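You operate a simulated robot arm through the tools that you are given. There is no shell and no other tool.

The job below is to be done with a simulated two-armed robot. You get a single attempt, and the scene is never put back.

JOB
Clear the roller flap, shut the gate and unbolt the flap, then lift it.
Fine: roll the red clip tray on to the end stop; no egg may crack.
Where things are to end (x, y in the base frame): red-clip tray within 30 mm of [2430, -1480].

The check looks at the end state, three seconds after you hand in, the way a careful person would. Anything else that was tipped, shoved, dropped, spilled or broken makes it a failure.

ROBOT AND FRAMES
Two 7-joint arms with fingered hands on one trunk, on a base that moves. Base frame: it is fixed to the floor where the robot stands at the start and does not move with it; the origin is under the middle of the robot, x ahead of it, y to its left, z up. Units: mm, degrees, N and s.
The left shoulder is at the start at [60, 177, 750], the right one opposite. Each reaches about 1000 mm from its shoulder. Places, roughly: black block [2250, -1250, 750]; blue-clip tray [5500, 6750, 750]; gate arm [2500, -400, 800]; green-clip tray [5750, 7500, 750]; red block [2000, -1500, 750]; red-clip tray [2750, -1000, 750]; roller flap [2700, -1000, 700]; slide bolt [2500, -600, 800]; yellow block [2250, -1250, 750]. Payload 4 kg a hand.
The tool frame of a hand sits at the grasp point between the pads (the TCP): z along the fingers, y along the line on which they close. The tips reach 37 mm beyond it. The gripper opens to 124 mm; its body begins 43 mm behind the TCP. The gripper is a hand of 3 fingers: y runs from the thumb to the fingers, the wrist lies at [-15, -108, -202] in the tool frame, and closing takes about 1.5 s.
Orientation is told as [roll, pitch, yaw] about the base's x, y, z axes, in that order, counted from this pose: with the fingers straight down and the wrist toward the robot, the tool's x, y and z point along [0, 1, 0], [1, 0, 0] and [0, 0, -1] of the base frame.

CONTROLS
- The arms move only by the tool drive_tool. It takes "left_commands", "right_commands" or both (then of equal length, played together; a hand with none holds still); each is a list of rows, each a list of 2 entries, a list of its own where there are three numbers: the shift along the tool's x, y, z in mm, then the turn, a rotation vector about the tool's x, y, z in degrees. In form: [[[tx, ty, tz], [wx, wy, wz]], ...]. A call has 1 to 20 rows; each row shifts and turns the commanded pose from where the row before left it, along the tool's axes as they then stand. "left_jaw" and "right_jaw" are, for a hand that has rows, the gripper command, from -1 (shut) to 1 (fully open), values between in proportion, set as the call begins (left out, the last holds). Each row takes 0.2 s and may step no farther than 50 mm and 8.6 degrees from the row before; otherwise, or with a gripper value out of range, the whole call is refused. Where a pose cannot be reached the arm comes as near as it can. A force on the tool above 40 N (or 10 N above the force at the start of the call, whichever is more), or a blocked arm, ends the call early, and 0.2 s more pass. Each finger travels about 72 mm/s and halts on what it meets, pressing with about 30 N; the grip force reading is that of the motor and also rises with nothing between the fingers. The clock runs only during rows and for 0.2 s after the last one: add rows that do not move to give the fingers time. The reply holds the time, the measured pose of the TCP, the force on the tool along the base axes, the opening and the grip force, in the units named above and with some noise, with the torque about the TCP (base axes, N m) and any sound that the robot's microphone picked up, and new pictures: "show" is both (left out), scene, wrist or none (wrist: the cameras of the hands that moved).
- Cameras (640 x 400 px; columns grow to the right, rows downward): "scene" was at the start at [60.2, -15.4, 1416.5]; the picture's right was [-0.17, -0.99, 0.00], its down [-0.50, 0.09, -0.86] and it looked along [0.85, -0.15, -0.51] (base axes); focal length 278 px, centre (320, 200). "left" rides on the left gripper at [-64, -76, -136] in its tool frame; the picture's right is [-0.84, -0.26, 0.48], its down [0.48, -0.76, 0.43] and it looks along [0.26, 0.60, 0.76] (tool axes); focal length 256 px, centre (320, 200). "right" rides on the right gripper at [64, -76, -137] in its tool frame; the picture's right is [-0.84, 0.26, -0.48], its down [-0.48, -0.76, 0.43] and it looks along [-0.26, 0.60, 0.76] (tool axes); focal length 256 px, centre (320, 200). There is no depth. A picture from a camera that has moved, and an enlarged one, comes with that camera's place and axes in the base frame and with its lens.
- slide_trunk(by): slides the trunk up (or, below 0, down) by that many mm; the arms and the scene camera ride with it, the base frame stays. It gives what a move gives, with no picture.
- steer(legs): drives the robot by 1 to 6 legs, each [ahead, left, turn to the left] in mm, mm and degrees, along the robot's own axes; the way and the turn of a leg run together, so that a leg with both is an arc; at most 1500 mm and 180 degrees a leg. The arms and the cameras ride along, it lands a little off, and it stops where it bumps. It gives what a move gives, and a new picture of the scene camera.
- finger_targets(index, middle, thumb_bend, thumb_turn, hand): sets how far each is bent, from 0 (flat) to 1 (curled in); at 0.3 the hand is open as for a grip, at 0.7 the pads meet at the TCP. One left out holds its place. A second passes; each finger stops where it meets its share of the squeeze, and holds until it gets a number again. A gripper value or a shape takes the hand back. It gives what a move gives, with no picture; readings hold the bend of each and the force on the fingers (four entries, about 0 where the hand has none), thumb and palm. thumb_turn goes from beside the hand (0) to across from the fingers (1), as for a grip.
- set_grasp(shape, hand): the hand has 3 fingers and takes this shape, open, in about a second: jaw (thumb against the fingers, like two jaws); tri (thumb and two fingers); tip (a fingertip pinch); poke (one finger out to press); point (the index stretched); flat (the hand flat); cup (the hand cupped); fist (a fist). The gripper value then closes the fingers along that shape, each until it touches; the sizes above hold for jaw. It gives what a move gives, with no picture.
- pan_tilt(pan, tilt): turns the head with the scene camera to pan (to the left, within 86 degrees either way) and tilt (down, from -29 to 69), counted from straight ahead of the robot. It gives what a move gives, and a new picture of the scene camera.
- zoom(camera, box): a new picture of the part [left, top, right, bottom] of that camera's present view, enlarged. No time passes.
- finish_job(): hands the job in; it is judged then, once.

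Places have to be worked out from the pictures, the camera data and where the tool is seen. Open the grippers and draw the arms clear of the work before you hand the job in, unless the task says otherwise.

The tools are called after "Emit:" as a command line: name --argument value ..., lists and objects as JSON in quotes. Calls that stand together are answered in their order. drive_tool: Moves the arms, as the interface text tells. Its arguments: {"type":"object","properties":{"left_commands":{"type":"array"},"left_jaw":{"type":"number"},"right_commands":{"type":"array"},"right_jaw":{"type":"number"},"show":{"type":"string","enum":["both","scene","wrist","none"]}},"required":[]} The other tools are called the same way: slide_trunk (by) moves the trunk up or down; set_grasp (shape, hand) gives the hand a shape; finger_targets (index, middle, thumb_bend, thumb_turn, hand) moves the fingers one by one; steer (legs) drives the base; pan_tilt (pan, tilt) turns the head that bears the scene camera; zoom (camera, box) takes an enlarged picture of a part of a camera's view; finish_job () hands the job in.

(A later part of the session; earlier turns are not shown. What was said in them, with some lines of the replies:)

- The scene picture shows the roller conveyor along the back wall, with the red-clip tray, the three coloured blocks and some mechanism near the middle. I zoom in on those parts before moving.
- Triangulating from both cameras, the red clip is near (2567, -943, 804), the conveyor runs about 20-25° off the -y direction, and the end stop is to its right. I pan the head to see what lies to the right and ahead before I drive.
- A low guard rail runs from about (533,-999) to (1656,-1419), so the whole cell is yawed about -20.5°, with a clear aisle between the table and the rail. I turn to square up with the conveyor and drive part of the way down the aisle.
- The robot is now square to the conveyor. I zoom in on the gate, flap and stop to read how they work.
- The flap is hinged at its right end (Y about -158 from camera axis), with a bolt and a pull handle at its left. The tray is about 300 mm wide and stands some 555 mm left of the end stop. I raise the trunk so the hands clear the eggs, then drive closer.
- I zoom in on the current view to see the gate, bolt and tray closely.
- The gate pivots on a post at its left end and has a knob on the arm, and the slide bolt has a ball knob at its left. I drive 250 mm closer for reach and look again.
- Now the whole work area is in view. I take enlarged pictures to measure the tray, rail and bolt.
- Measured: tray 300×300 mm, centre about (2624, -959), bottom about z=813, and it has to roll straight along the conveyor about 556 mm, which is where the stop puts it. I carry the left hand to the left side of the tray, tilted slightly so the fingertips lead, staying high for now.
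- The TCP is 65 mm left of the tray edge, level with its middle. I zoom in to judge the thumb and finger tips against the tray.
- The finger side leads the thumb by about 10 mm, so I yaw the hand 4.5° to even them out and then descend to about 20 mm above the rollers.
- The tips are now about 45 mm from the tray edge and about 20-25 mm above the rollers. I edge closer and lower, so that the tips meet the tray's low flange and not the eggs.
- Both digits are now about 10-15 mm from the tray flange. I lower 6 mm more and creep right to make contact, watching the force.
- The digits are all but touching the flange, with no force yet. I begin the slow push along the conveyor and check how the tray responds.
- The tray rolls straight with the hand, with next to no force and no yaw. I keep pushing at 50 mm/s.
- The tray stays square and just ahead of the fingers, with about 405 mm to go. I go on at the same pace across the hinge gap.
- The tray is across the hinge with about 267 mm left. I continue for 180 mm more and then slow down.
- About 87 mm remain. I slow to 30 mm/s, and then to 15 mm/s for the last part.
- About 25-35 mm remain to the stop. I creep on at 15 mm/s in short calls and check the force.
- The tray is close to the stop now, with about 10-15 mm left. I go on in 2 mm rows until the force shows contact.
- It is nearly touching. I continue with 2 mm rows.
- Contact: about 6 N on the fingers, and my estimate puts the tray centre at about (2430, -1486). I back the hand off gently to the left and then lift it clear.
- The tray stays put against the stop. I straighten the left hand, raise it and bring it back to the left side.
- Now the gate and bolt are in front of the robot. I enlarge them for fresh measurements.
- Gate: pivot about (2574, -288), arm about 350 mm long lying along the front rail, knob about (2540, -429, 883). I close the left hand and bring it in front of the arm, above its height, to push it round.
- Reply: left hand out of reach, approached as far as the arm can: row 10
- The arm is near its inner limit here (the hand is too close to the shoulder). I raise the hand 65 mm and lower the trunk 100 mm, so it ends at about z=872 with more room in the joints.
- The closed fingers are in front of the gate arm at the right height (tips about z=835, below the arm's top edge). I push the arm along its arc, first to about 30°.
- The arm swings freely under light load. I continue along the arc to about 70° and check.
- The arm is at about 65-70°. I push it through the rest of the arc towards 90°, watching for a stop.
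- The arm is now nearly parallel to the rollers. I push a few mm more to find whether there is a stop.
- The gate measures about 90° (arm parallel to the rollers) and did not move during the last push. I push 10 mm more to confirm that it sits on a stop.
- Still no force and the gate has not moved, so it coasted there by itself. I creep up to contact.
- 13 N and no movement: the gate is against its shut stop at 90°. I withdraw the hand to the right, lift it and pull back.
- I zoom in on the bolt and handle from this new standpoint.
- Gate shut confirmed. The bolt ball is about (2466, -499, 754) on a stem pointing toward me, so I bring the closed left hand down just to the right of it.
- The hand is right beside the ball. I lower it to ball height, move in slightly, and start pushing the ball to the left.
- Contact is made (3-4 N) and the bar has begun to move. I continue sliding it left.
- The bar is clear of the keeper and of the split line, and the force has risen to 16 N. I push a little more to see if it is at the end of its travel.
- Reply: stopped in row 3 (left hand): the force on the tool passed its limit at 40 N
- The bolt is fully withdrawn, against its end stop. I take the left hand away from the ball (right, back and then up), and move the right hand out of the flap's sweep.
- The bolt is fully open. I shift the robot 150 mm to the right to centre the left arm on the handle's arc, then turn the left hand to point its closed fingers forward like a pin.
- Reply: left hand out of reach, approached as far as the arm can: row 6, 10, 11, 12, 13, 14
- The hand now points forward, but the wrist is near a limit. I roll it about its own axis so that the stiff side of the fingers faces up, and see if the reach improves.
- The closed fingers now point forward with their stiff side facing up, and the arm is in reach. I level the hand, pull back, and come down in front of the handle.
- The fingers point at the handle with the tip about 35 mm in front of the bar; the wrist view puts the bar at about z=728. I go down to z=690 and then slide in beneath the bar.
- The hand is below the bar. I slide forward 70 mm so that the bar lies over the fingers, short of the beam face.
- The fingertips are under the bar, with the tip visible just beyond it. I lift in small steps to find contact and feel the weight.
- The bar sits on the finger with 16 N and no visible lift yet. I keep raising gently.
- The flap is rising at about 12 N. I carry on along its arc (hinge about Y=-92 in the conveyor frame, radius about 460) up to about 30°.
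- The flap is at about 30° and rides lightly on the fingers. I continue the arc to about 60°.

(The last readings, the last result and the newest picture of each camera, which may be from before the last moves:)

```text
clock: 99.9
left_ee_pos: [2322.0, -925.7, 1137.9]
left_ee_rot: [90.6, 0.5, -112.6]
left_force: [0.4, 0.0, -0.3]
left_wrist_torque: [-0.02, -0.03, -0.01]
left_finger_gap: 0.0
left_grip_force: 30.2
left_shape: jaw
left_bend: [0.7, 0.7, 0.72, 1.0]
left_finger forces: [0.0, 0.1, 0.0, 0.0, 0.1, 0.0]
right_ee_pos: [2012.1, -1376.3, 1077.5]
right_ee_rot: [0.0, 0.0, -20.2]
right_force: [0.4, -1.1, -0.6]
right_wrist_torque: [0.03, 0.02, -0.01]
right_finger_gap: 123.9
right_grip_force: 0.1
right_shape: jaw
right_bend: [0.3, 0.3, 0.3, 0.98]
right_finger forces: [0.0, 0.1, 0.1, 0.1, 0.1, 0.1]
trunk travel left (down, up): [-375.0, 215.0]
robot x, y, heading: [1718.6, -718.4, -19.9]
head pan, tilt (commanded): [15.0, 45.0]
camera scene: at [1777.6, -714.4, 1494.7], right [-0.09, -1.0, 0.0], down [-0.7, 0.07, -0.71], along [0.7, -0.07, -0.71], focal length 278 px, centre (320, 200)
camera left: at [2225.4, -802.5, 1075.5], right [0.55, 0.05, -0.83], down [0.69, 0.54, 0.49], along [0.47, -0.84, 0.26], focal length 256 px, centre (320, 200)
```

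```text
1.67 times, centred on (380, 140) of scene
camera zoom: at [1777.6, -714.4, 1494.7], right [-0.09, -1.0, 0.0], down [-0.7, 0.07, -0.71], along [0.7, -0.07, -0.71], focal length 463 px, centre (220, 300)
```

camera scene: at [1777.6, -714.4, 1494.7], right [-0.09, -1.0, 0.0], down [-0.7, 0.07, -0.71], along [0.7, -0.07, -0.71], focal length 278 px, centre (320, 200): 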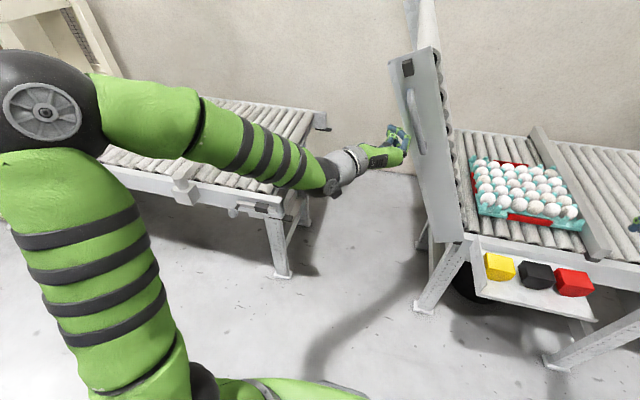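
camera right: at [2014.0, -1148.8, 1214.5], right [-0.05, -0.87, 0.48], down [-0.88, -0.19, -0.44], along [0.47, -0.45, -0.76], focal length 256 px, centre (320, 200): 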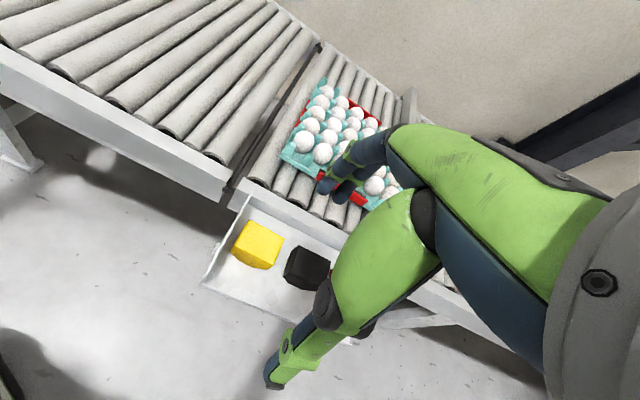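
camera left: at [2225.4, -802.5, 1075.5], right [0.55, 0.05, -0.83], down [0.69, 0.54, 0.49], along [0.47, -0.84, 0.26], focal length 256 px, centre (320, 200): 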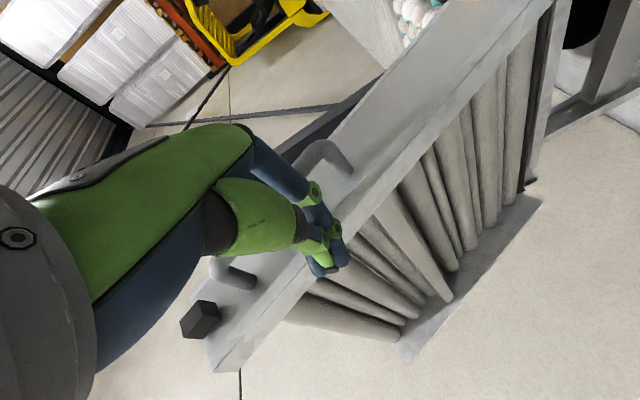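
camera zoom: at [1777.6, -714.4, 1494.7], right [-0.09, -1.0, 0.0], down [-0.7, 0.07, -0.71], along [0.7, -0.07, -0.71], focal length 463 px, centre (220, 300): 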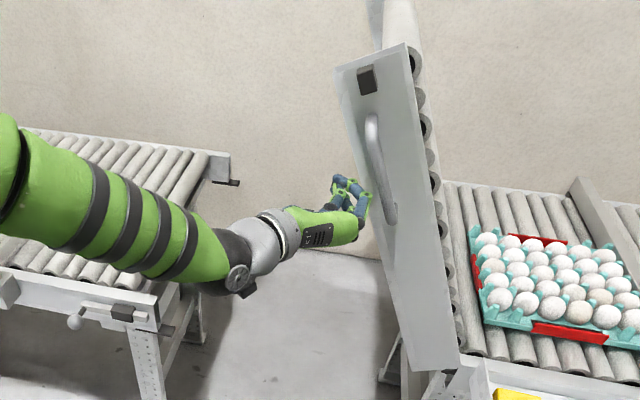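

The flap is ahead of the hand at about 67° and the hand reads no force, so it may be coasting or holding itself. I wait half a second without moving to see.

Emit:
drive_tool --left_commands '[[[0, 0, 0], [0, 0, 0]], [[0, 0, 0], [0, 0, 0]]]' --show "scene"

Emit:
zoom --camera "scene" --box '[220, 20, 540, 260]'

```text
clock: 100.5
left_ee_pos: [2323.5, -924.4, 1139.9]
left_ee_rot: [90.6, 0.4, -112.4]
left_force: [-0.3, 0.6, 0.9]
left_wrist_torque: [0.01, -0.04, 0.02]
left_finger_gap: 0.0
left_grip_force: 30.0
left_shape: jaw
left_bend: [0.7, 0.7, 0.72, 1.0]
left_finger forces: [0.1, 0.0, 0.0, 0.0, 0.1, 0.0]
right_ee_pos: [2010.8, -1375.6, 1076.9]
right_ee_rot: [-0.1, 0.0, -20.2]
right_force: [-0.3, 0.5, 0.2]
right_wrist_torque: [0.0, 0.01, -0.03]
right_finger_gap: 123.9
right_grip_force: 0.0
right_shape: jaw
right_bend: [0.3, 0.3, 0.3, 0.98]
right_finger forces: [0.1, 0.0, 0.0, 0.0, 0.1, 0.0]
trunk travel left (down, up): [-375.0, 215.0]
robot x, y, heading: [1726.5, -715.4, -20.4]
head pan, tilt (commanded): [15.0, 45.0]
camera scene: at [1777.7, -714.3, 1494.7], right [-0.09, -1.0, 0.0], down [-0.7, 0.07, -0.71], along [0.7, -0.07, -0.71], focal length 278 px, centre (320, 200)
```

scene: 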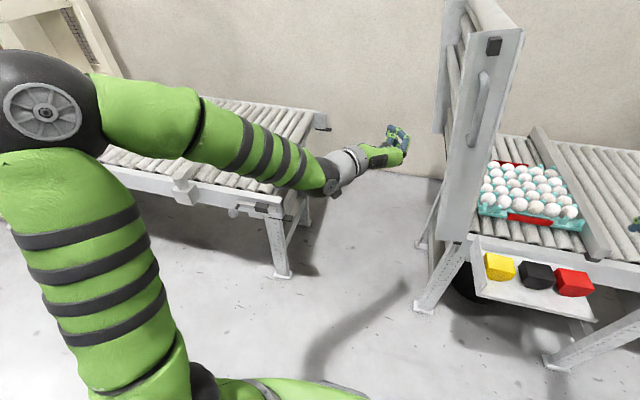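

```text
1.67 times, centred on (380, 140) of scene
camera zoom: at [1777.7, -714.3, 1494.7], right [-0.09, -1.0, 0.0], down [-0.7, 0.07, -0.71], along [0.7, -0.07, -0.71], focal length 463 px, centre (220, 300)
```

zoom: 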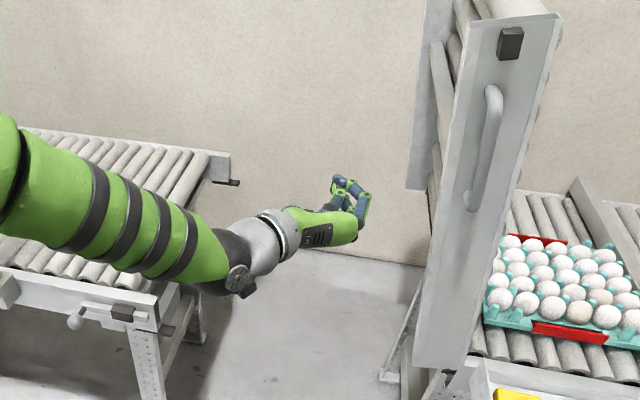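

The flap is still swinging up by itself (about 82° now), as if spring-assisted. I take one short idle step to watch where it settles.

Emit:
drive_tool --left_commands '[[[0, 0, 0], [0, 0, 0]]]' --show "scene"

```text
clock: 100.9
left_ee_pos: [2324.5, -925.8, 1139.3]
left_ee_rot: [90.5, 0.4, -112.4]
left_force: [0.9, 0.1, -0.3]
left_wrist_torque: [0.01, 0.0, -0.03]
left_finger_gap: 0.0
left_grip_force: 30.3
left_shape: jaw
left_bend: [0.7, 0.7, 0.72, 1.0]
left_finger forces: [0.0, 0.0, 0.1, 0.1, 0.0, 0.0]
right_ee_pos: [2010.7, -1375.2, 1076.9]
right_ee_rot: [0.1, 0.0, -20.3]
right_force: [1.1, -0.6, 0.0]
right_wrist_torque: [0.01, -0.01, 0.0]
right_finger_gap: 124.0
right_grip_force: 0.1
right_shape: jaw
right_bend: [0.3, 0.3, 0.3, 0.98]
right_finger forces: [0.1, 0.1, 0.0, 0.1, 0.0, 0.1]
trunk travel left (down, up): [-375.0, 215.0]
robot x, y, heading: [1723.7, -717.4, -20.3]
head pan, tilt (commanded): [15.0, 45.0]
camera scene: at [1777.7, -714.2, 1494.7], right [-0.09, -1.0, 0.0], down [-0.7, 0.07, -0.71], along [0.7, -0.07, -0.71], focal length 278 px, centre (320, 200)
```

scene: 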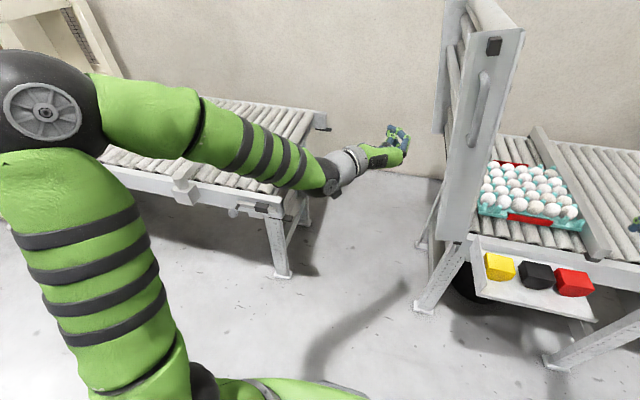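

The flap stays put at about 82°, held up at its limit with no hand on it. I open the left hand, pull it back, and drive the robot away from the work.

Emit:
drive_tool --left_commands '[[[0, -20, -30], [0, 0, 0]], [[0, -20, -30], [0, 0, 0]], [[0, -20, -30], [0, 0, 0]], [[0, 0, 0], [0, 0, 0]], [[0, 0, 0], [0, 0, 0]], [[0, 0, 0], [0, 0, 0]], [[0, 0, 0], [0, 0, 0]], [[0, 0, 0], [0, 0, 0]], [[0, 0, 0], [0, 0, 0]]]' --left_jaw 1 --show "scene"

Emit:
steer --legs '[[-350, 0, 0]]'

Emit:
pan_tilt --pan 0 --tilt 28

```text
clock: 102.9
left_ee_pos: [2262.4, -836.8, 1139.8]
left_ee_rot: [90.6, 0.5, -112.5]
left_force: [0.0, 0.0, -0.2]
left_wrist_torque: [0.04, 0.01, -0.02]
left_finger_gap: 123.7
left_grip_force: 0.0
left_shape: jaw
left_bend: [0.3, 0.3, 0.3, 0.98]
left_finger forces: [0.0, 0.0, 0.0, 0.1, 0.0, 0.0]
right_ee_pos: [2011.8, -1375.2, 1077.6]
right_ee_rot: [-0.1, -0.1, -20.3]
right_force: [0.2, -0.1, 0.1]
right_wrist_torque: [0.04, 0.0, 0.0]
right_finger_gap: 123.7
right_grip_force: 0.0
right_shape: jaw
right_bend: [0.3, 0.3, 0.3, 0.98]
right_finger forces: [0.0, 0.0, 0.0, 0.0, 0.0, 0.1]
trunk travel left (down, up): [-375.0, 215.0]
robot x, y, heading: [1724.0, -716.5, -20.3]
head pan, tilt (commanded): [15.0, 45.0]
camera scene: at [1777.7, -714.2, 1494.7], right [-0.09, -1.0, 0.0], down [-0.7, 0.07, -0.71], along [0.7, -0.07, -0.71], focal length 278 px, centre (320, 200)
```

scene: 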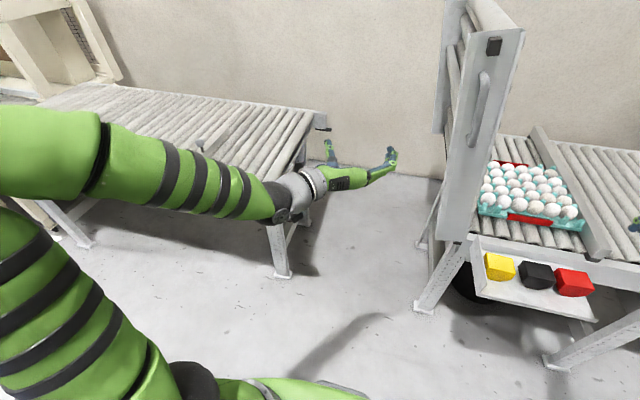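

```text
clock: 105.2
left_ee_pos: [1935.2, -715.0, 1139.9]
left_ee_rot: [90.5, 0.4, -112.4]
left_force: [0.1, 0.0, 0.2]
left_wrist_torque: [0.03, 0.02, 0.02]
left_finger_gap: 124.0
left_grip_force: 0.0
left_shape: jaw
left_bend: [0.3, 0.3, 0.3, 0.98]
left_finger forces: [0.0, 0.0, 0.0, 0.0, 0.1, 0.1]
right_ee_pos: [1684.4, -1253.4, 1078.2]
right_ee_rot: [0.0, 0.1, -20.3]
right_force: [0.2, -0.3, 0.2]
right_wrist_torque: [0.02, 0.0, 0.01]
right_finger_gap: 124.0
right_grip_force: 0.1
right_shape: jaw
right_bend: [0.3, 0.3, 0.3, 0.98]
right_finger forces: [0.1, 0.1, 0.1, 0.0, 0.1, 0.0]
trunk travel left (down, up): [-375.0, 215.0]
robot x, y, heading: [1399.4, -598.8, -20.4]
head pan, tilt (commanded): [15.0, 45.0]
camera scene: at [1450.4, -593.1, 1494.8], right [-0.09, -1.0, 0.0], down [-0.7, 0.07, -0.71], along [0.7, -0.07, -0.71], focal length 278 px, centre (320, 200)
```

scene: 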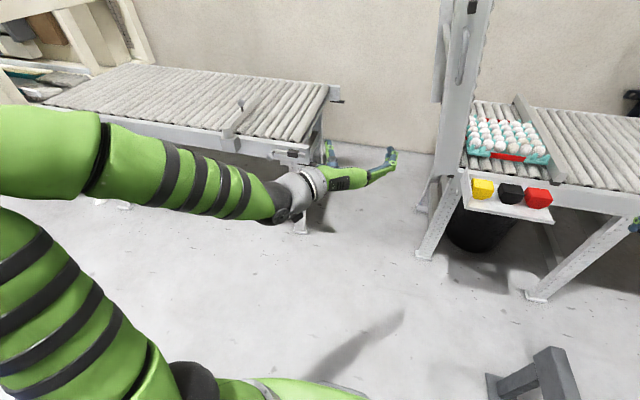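

```text
clock: 106.0
left_ee_pos: [1935.0, -715.1, 1140.0]
left_ee_rot: [90.4, 0.4, -112.4]
left_force: [-0.5, -0.6, -0.3]
left_wrist_torque: [0.01, 0.04, -0.02]
left_finger_gap: 123.8
left_grip_force: 0.1
left_shape: jaw
left_bend: [0.3, 0.3, 0.3, 0.98]
left_finger forces: [0.1, 0.0, 0.0, 0.1, 0.1, 0.0]
right_ee_pos: [1684.6, -1255.4, 1078.9]
right_ee_rot: [0.1, 0.0, -20.3]
right_force: [-0.4, 0.2, 0.1]
right_wrist_torque: [-0.02, -0.01, -0.01]
right_finger_gap: 123.9
right_grip_force: 0.0
right_shape: jaw
right_bend: [0.3, 0.3, 0.3, 0.98]
right_finger forces: [0.0, 0.0, 0.1, 0.0, 0.0, 0.0]
trunk travel left (down, up): [-375.0, 215.0]
robot x, y, heading: [1397.7, -595.2, -20.5]
head pan, tilt (commanded): [0.0, 28.0]
camera scene: at [1455.6, -617.4, 1520.4], right [-0.35, -0.94, 0.0], down [-0.44, 0.16, -0.88], along [0.83, -0.31, -0.47], focal length 278 px, centre (320, 200)
```

scene: 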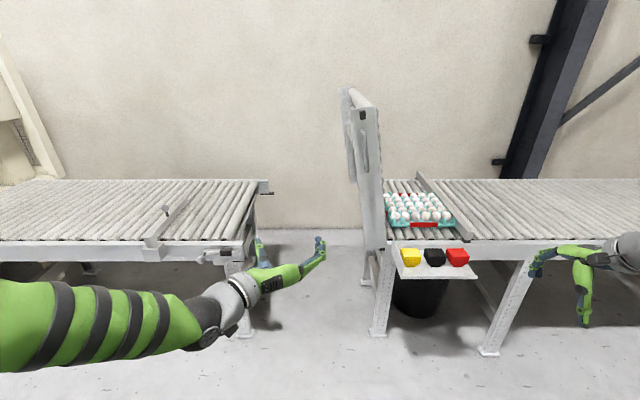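

Everything is clear of the work. I zoom in on the flap, tray, gate and bolt to verify the end state.

Emit:
zoom --camera "scene" --box '[310, 80, 500, 290]'

Emit:
zoom --camera "scene" --box '[370, 170, 482, 240]'

Emit:
zoom --camera "scene" --box '[120, 170, 280, 270]'

```text
1.90 times, centred on (405, 185) of scene
camera zoom: at [1455.6, -617.4, 1520.4], right [-0.35, -0.94, 0.0], down [-0.44, 0.16, -0.88], along [0.83, -0.31, -0.47], focal length 529 px, centre (158, 229)
```

zoom: 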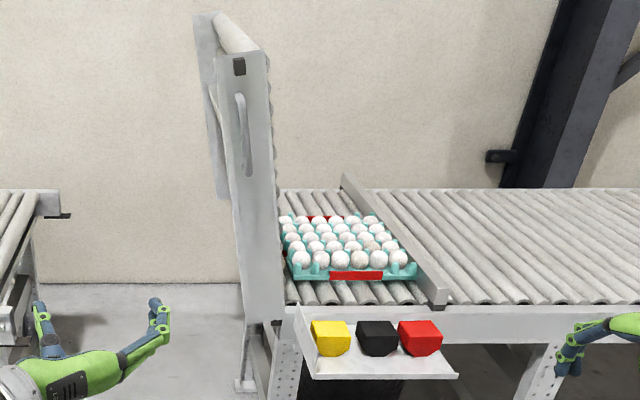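

```text
5.71 times, centred on (426, 205) of scene
camera zoom: at [1455.6, -617.4, 1520.4], right [-0.35, -0.94, 0.0], down [-0.44, 0.16, -0.88], along [0.83, -0.31, -0.47], focal length 1586 px, centre (-286, 171)
```

zoom: 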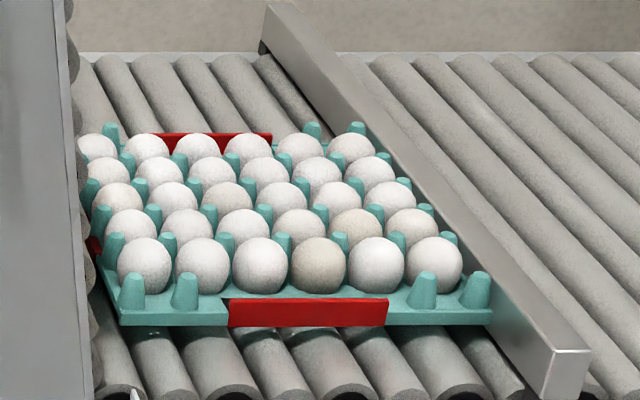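

```text
4.00 times, centred on (200, 220) of scene
camera zoom: at [1455.6, -617.4, 1520.4], right [-0.35, -0.94, 0.0], down [-0.44, 0.16, -0.88], along [0.83, -0.31, -0.47], focal length 1110 px, centre (800, 120)
```

zoom: 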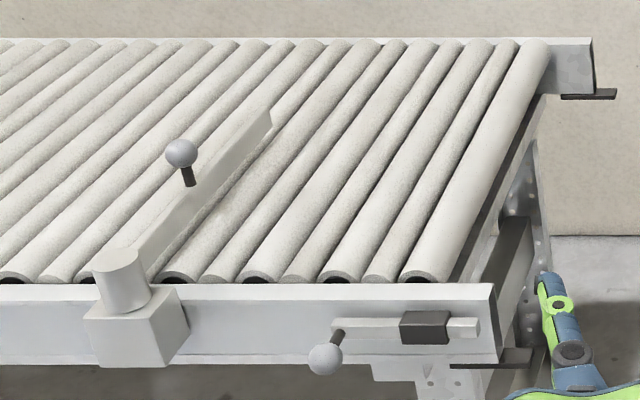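

Tray with all 30 eggs intact against the stop, gate shut across the rollers, bolt withdrawn, flap standing up on its own for over 5 s, and blocks untouched. Both hands are open and clear, so I hand the job in.

Emit:
finish_job

```text
The job is handed in.
```

The job is done and handed in, and as far as the last pictures show, everything ended where it should. No check result has come back yet.

- **Red-clip tray:** it is rolled up to the end stop. I estimate its centre at about [2430, -1486], roughly 6 mm from the target. All 30 eggs look whole.
- **Gate:** it is swung across the conveyor at about 90° and rests on its stop.
- **Bolt:** it is slid fully back, clear of the flap.
- **Flap:** I lifted it by the handle to about 30°, and from there it swung up by itself. It stopped at about 80° and had stayed there without being held for over 5 seconds when I last checked. I did not push it any further.

I drove the robot back from the conveyor with both hands open and clear. The three blocks were not touched, and I saw nothing else shoved or tipped.
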